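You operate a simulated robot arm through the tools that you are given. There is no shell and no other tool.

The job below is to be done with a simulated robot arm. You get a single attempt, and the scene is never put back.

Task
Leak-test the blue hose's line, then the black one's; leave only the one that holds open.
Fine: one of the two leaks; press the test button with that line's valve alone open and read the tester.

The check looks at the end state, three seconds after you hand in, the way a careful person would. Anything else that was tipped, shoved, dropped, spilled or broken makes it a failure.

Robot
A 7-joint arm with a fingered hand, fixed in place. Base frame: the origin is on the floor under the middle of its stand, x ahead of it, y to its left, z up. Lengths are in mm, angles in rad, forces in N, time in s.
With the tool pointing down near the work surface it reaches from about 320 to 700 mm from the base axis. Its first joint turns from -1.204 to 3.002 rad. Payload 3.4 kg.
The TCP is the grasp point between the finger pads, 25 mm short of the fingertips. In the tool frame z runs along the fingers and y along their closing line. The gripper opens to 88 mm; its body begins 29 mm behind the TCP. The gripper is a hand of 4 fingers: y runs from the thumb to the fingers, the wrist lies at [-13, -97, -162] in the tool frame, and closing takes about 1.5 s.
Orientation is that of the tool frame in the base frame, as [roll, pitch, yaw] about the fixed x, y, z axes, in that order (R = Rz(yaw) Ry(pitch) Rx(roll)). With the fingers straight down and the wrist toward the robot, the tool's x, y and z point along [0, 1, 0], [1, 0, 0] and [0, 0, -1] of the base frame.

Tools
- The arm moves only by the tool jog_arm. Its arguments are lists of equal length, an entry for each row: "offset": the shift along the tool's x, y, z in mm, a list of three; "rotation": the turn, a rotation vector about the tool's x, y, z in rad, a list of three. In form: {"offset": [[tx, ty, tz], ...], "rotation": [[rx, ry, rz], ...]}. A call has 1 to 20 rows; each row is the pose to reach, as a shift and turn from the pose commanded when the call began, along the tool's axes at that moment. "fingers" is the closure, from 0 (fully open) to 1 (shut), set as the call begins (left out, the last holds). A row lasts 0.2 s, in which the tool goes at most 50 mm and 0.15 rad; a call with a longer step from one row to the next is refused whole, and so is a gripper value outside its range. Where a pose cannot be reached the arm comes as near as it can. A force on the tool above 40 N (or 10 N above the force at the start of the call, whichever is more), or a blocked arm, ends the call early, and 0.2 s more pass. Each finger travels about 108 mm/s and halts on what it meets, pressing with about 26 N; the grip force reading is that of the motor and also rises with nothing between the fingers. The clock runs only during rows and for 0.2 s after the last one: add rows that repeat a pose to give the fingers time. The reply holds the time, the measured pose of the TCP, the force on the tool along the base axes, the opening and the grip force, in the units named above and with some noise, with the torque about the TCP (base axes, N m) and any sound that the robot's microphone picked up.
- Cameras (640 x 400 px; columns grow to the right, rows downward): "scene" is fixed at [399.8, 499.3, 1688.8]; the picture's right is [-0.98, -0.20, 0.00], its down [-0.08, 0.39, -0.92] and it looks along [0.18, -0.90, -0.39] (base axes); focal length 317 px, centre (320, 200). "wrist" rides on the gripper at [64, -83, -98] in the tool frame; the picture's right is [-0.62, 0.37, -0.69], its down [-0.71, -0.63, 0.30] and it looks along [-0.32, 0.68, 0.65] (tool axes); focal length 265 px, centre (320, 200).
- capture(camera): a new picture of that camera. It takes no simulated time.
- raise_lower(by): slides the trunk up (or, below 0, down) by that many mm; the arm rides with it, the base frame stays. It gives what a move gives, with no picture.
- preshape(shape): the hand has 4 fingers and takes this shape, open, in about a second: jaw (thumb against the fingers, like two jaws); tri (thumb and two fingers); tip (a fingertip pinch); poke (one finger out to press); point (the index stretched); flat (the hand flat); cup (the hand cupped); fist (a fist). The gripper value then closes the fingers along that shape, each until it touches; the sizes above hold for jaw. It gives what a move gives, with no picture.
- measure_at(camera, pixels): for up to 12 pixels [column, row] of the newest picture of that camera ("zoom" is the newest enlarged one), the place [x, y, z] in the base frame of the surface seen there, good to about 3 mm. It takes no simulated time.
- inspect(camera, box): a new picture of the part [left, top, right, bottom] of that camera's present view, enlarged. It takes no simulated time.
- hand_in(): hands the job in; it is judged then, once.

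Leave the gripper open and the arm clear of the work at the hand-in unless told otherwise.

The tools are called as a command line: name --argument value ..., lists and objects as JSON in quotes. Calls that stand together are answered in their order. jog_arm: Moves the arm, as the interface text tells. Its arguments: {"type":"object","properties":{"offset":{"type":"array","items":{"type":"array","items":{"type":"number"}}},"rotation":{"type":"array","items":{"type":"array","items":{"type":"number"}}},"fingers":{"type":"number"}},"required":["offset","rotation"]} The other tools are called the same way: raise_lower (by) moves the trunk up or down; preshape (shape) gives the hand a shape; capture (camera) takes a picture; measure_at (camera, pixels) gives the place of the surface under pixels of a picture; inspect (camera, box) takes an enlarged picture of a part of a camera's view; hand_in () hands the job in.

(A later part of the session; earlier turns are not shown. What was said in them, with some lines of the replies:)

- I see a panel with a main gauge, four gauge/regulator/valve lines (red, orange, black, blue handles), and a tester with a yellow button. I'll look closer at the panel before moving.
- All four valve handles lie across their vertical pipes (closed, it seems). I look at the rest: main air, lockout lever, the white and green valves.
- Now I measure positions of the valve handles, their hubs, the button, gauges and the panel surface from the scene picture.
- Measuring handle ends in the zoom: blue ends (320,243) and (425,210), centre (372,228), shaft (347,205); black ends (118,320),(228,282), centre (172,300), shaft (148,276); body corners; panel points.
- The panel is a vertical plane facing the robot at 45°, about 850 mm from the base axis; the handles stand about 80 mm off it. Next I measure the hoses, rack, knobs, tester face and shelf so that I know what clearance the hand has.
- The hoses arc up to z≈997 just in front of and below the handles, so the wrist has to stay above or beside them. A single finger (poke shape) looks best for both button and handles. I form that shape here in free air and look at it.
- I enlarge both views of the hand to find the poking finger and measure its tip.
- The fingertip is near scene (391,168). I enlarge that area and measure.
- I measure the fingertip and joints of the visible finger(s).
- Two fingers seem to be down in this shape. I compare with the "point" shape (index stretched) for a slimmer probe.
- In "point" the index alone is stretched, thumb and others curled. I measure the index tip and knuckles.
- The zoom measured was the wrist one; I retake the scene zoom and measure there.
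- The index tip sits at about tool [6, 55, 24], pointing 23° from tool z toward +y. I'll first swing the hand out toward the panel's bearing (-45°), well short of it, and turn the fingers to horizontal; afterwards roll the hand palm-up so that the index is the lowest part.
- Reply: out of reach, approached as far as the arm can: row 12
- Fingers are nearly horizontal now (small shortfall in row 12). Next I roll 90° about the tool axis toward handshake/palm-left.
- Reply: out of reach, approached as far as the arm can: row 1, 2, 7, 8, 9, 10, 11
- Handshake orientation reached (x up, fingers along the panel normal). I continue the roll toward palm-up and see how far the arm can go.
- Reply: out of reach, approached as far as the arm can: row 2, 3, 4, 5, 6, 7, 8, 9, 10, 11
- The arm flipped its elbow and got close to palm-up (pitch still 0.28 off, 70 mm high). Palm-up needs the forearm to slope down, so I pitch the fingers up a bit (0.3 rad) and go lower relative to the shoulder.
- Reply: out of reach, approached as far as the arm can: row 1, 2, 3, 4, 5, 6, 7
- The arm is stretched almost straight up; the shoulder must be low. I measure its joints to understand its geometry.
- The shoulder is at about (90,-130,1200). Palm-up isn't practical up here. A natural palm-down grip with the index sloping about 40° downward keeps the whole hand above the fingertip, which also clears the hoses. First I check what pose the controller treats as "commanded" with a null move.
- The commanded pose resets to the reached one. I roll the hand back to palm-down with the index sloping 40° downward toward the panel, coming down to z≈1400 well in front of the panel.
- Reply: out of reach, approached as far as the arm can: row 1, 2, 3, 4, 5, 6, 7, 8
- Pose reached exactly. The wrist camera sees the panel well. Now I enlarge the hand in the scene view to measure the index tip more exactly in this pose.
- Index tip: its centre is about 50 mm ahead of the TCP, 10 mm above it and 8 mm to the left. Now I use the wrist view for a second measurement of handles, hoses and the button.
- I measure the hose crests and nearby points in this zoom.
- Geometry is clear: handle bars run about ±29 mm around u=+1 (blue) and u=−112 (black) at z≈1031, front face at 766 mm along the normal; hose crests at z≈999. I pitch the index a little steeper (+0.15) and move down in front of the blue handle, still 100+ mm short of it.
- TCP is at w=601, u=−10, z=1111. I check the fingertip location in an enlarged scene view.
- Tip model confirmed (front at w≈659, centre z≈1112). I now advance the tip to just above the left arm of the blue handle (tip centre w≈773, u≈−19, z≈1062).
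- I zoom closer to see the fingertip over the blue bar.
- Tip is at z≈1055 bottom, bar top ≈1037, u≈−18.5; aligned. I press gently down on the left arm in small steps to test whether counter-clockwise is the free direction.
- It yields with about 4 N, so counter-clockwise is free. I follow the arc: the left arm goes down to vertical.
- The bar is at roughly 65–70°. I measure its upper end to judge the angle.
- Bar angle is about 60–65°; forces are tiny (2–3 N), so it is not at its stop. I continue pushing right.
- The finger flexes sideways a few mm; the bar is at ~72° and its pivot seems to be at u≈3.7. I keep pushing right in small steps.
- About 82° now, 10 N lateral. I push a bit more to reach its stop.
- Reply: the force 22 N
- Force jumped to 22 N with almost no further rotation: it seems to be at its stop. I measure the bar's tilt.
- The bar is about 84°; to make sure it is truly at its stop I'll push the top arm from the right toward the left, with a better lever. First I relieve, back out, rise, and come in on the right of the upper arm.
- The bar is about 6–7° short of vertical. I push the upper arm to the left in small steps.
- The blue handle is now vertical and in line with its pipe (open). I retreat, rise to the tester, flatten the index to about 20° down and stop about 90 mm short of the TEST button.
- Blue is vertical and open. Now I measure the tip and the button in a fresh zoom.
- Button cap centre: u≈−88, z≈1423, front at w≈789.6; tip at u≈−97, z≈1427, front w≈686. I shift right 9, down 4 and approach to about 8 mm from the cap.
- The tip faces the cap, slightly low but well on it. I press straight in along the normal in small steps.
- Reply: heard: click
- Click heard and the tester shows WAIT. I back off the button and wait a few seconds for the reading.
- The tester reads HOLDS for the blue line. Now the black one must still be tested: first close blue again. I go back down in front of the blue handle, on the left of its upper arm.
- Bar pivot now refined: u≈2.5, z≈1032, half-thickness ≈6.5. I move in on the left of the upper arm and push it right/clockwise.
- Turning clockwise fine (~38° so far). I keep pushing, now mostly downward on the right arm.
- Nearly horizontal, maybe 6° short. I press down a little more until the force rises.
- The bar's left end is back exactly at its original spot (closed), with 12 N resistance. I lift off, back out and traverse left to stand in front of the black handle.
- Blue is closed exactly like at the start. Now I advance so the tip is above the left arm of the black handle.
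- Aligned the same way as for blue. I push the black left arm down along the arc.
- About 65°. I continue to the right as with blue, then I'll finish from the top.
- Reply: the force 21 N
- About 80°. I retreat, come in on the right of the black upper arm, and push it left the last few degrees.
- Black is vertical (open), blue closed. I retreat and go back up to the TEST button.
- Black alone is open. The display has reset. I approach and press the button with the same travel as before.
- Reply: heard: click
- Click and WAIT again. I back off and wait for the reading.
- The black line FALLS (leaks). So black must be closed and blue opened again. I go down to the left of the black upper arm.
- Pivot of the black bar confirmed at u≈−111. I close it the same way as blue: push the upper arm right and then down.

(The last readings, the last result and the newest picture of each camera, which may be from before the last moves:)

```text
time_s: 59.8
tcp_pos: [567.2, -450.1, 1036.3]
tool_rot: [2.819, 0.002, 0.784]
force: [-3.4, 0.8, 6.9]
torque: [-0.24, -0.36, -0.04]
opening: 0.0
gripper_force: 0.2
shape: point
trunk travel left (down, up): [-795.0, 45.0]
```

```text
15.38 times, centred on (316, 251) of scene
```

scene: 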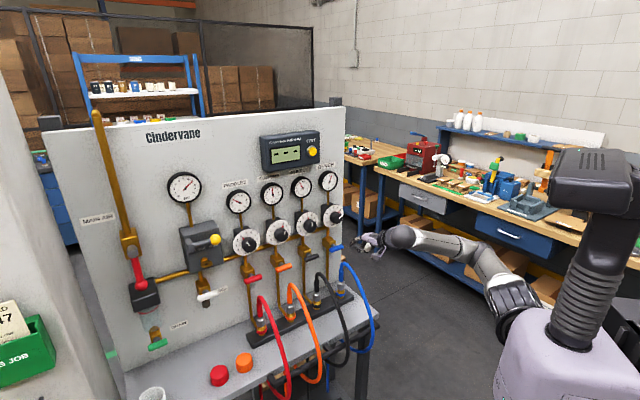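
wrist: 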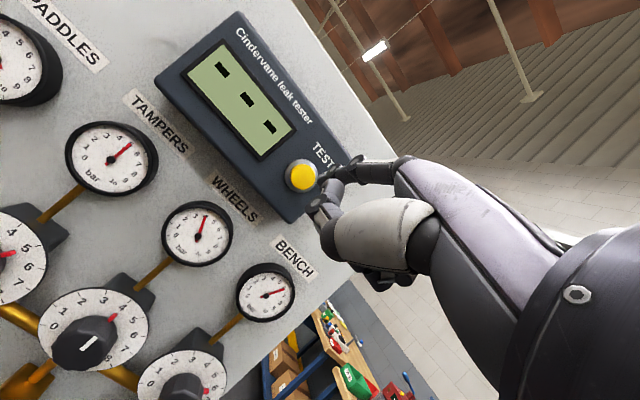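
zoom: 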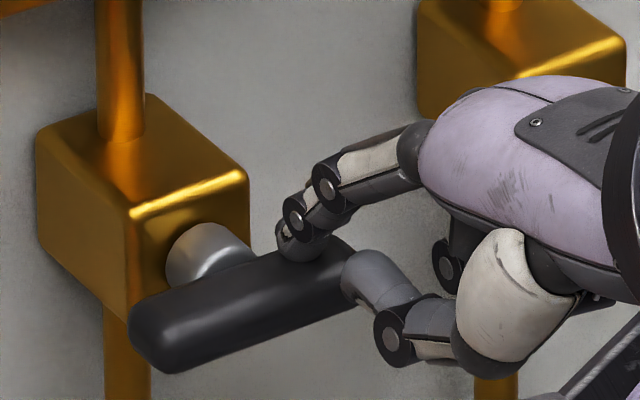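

Almost at its original place. I press down a few more mm to its stop.

jog_arm --offset '[[0, -0.9, 2.8], [0, -1.7, 5.2]]' --rotation '[[0, 0, 0], [0, 0, 0]]'

inspect --camera "scene" --box '[300, 238, 332, 264]'

```text
time_s: 60.4
tcp_pos: [567.4, -448.1, 1033.3]
tool_rot: [2.813, 0.001, 0.785]
force: [-5.6, 3.3, 11.7]
torque: [-0.4, -0.64, -0.09]
opening: 0.0
gripper_force: 0.1
shape: point
trunk travel left (down, up): [-795.0, 45.0]
```

```text
15.38 times, centred on (316, 251) of scene
```

zoom: 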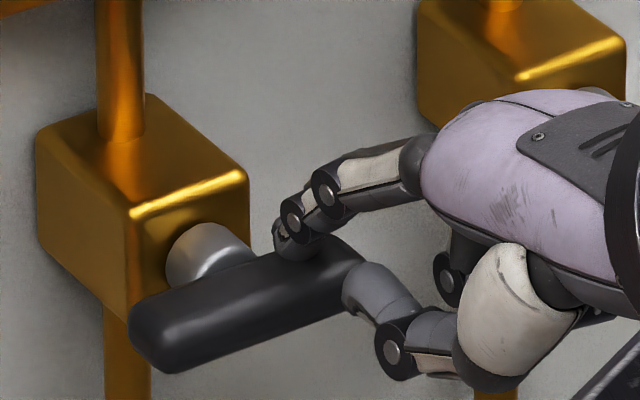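

The black bar did not move and force rose: closed at its stop. I lift, back out and go to above the left arm of the blue handle.

jog_arm --offset '[[0, 4.8, -14.2], [0, 9.5, -28.4], [0, -23.7, -39.5], [0, -56.9, -50.6], [-37.2, -56.9, -50.6], [-74.4, -56.9, -50.6], [-74.4, -23.7, -39.5], [-74.4, 9.5, -28.4]]' --rotation '[[0, 0, 0], [0, 0, 0], [0, 0, 0], [0, 0, 0], [0, 0, 0], [0, 0, 0], [0, 0, 0], [0, 0, 0]]'

inspect --camera "scene" --box '[290, 220, 370, 270]'

```text
time_s: 62.2
tcp_pos: [516.7, -503.0, 1060.4]
tool_rot: [2.821, 0.003, 0.787]
force: [0.3, -0.2, 0.7]
torque: [-0.02, 0.0, 0.05]
opening: 0.2
gripper_force: 0.0
shape: point
trunk travel left (down, up): [-795.0, 45.0]
```

```text
8.00 times, centred on (330, 245) of scene
```

zoom: 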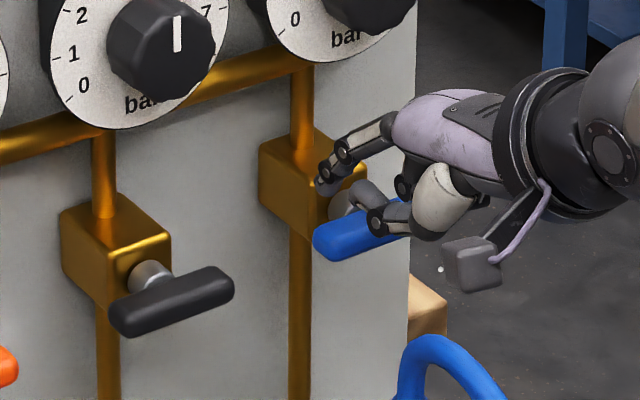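

Black is closed. The hand is exactly where it was for the first blue opening. I run the opening arc.

jog_arm --offset '[[0, -4.8, 14.2], [0.8, -7, 20.9], [1.7, -9.1, 27.3], [0.8, -11.5, 34.4], [-5.3, -13.4, 40.1], [-9, -13.9, 42.3], [-13, -13.9, 42.3], [-17, -13.9, 42.3], [-21, -13.9, 42.3], [-25, -13.9, 42.3], [-28, -13.9, 42.3]]' --rotation '[[0, 0, 0], [0, 0, 0], [0, 0, 0], [0, 0, 0], [0, 0, 0], [0, 0, 0], [0, 0, 0], [0, 0, 0], [0, 0, 0], [0, 0, 0], [0, 0, 0]]'

inspect --camera "scene" --box '[325, 230, 357, 256]'

```text
time_s: 64.6
tcp_pos: [500.7, -520.4, 1015.1]
tool_rot: [2.822, 0.006, 0.788]
force: [11.0, 10.4, -4.9]
torque: [0.0, 0.34, 0.71]
opening: 0.0
gripper_force: 0.1
shape: point
trunk travel left (down, up): [-795.0, 45.0]
```

```text
15.38 times, centred on (341, 243) of scene
```

zoom: 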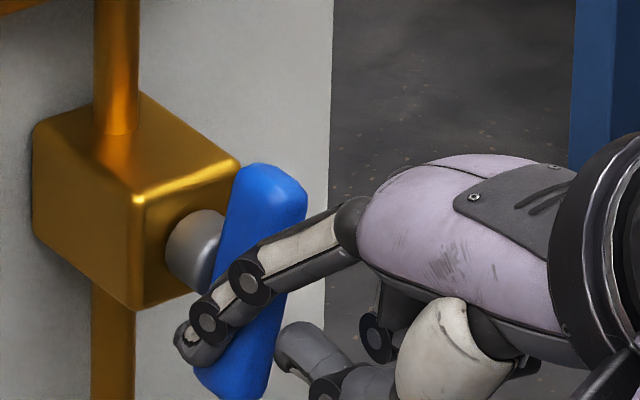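

About 80°. I retreat and come in on the right of the upper arm again.

jog_arm --offset '[[6, 0, 0], [12, 0, 0], [12, -33.2, -11.1], [12, -21.5, -46.2], [-20, -21.5, -46.2], [-20, -4.9, -40.6], [-20, 11.7, -35.1]]' --rotation '[[0, 0, 0], [0, 0, 0], [0, 0, 0], [0, 0, 0], [0, 0, 0], [0, 0, 0], [0, 0, 0]]'

inspect --camera "scene" --box '[325, 230, 357, 256]'

```text
time_s: 66.2
tcp_pos: [484.2, -538.0, 1050.9]
tool_rot: [2.821, 0.0, 0.784]
force: [0.0, 0.0, -0.2]
torque: [0.01, -0.04, -0.01]
opening: 0.0
gripper_force: 0.1
shape: point
trunk travel left (down, up): [-795.0, 45.0]
```

```text
15.38 times, centred on (341, 243) of scene
```

zoom: 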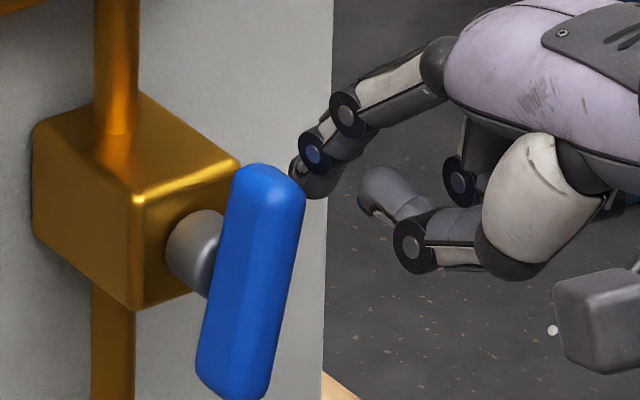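

jog_arm --offset '[[6, 0, 0], [10, 0, 0], [13, 0, 0], [16, 0, 0]]' --rotation '[[0, 0, 0], [0, 0, 0], [0, 0, 0], [0, 0, 0]]'

inspect --camera "scene" --box '[325, 230, 357, 256]'

```text
time_s: 67.2
tcp_pos: [492.4, -525.8, 1052.3]
tool_rot: [2.819, 0.0, 0.783]
force: [-4.0, -3.6, 2.5]
torque: [-0.04, -0.06, -0.24]
opening: 80.6
gripper_force: 0.0
shape: point
trunk travel left (down, up): [-795.0, 45.0]
```

```text
15.38 times, centred on (341, 243) of scene
```

zoom: 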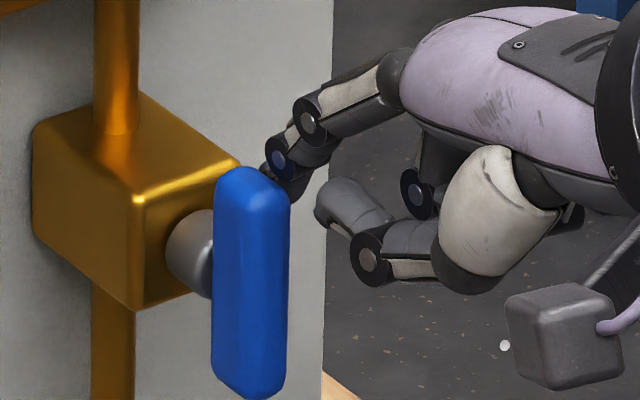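

Blue is vertical again (open). I back the arm well away from the panel.

jog_arm --offset '[[-6, 0, 0], [-12, 0, 0], [-12, -33.2, -11.1], [-12, -66.4, -22.2], [-12, -99.5, -33.3], [-12, -115.3, -64.9], [-12, -127.9, -106], [-12, -145.3, -148.7], [-12, -162.6, -191.4]]' --rotation '[[0, 0, 0], [0, 0, 0], [0, 0, 0], [0, 0, 0], [0, 0, 0], [0, 0, 0], [0, 0, 0], [0, 0, 0], [0, 0, 0]]'

capture --camera "scene"

inspect --camera "scene" --box '[220, 220, 390, 326]'

inspect --camera "scene" --box '[290, 220, 370, 270]'

```text
time_s: 69.2
tcp_pos: [341.8, -402.9, 1170.4]
tool_rot: [2.824, -0.003, 0.786]
force: [-0.8, -0.1, 0.7]
torque: [-0.01, 0.01, 0.0]
opening: 0.0
gripper_force: 0.0
shape: point
out of reach, approached as far as the arm can: row 9
trunk travel left (down, up): [-795.0, 45.0]
```

```text
taken
```

scene: 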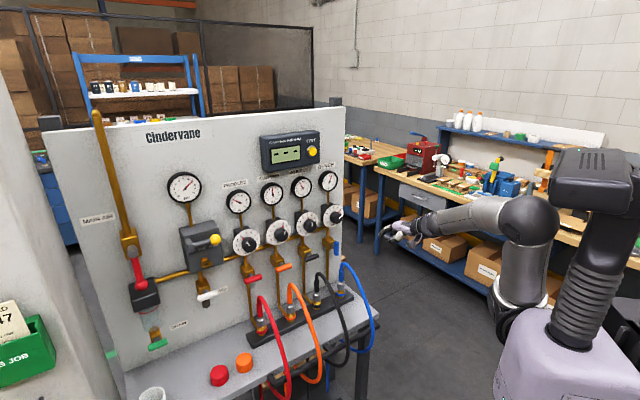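

```text
3.76 times, centred on (305, 273) of scene
```

zoom: 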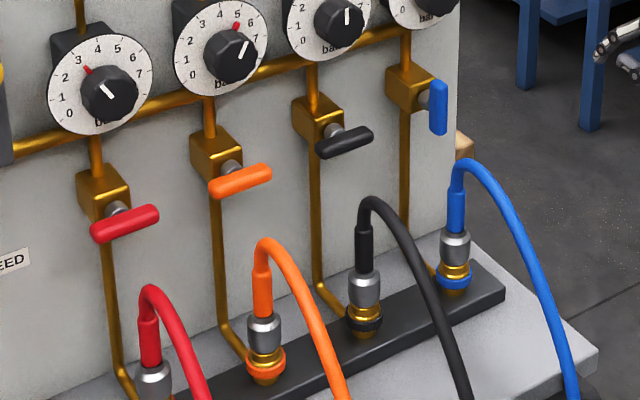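

```text
8.00 times, centred on (330, 245) of scene
```

zoom: 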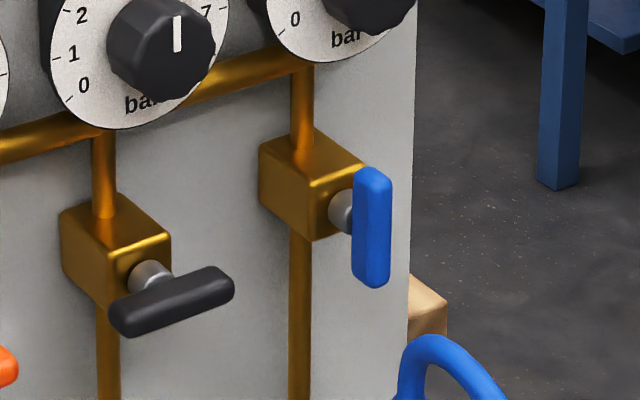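

Blue open in line with its pipe; black, orange and red closed as before; everything else unchanged. The arm is clear. I open the hand into its jaw shape.

preshape --shape "jaw"

inspect --camera "scene" --box '[220, 120, 390, 226]'

capture --camera "scene"

```text
time_s: 70.1
tcp_pos: [341.3, -402.3, 1170.1]
tool_rot: [2.821, 0.001, 0.785]
force: [0.3, 0.2, 0.1]
torque: [-0.02, 0.0, -0.01]
opening: 87.6
gripper_force: 0.0
shape: jaw
trunk travel left (down, up): [-795.0, 45.0]
```

```text
3.76 times, centred on (305, 173) of scene
```

zoom: 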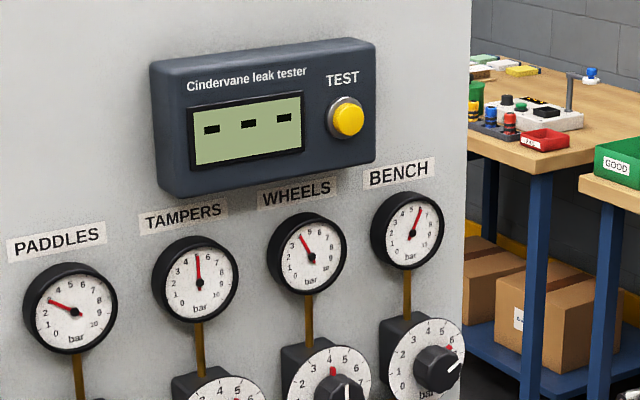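

```text
taken
```

scene: 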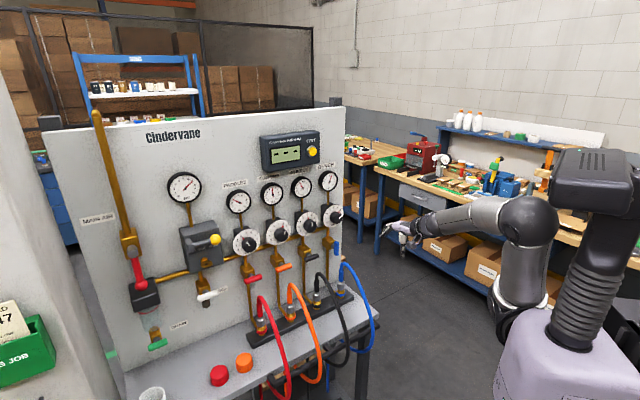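

Both tests are done: blue HOLDS and black FALLS. Only the blue valve is open, the hand is open and clear, and nothing else has moved. I hand in.

hand_in

```text
The job is handed in.
```

I tested both lines and handed in the job with only the blue hose's valve open. The hand-in was accepted, but it gave no verdict.

| Line | Valve open during test | Tester reading |
|---|---|---|
| Blue hose | Blue alone | HOLDS |
| Black hose | Black alone | FALLS (leaks) |

- **Valves:** The blue handle is upright, in line with its pipe. The black handle is back across its pipe and pressed against its stop. I never touched the red and orange valves, and they are still closed.
- **Rest of the bench:** In the last pictures, everything else on the panel and bench looked as it did at the start.
- **Arm:** The gripper is open and the arm is well back from the panel.
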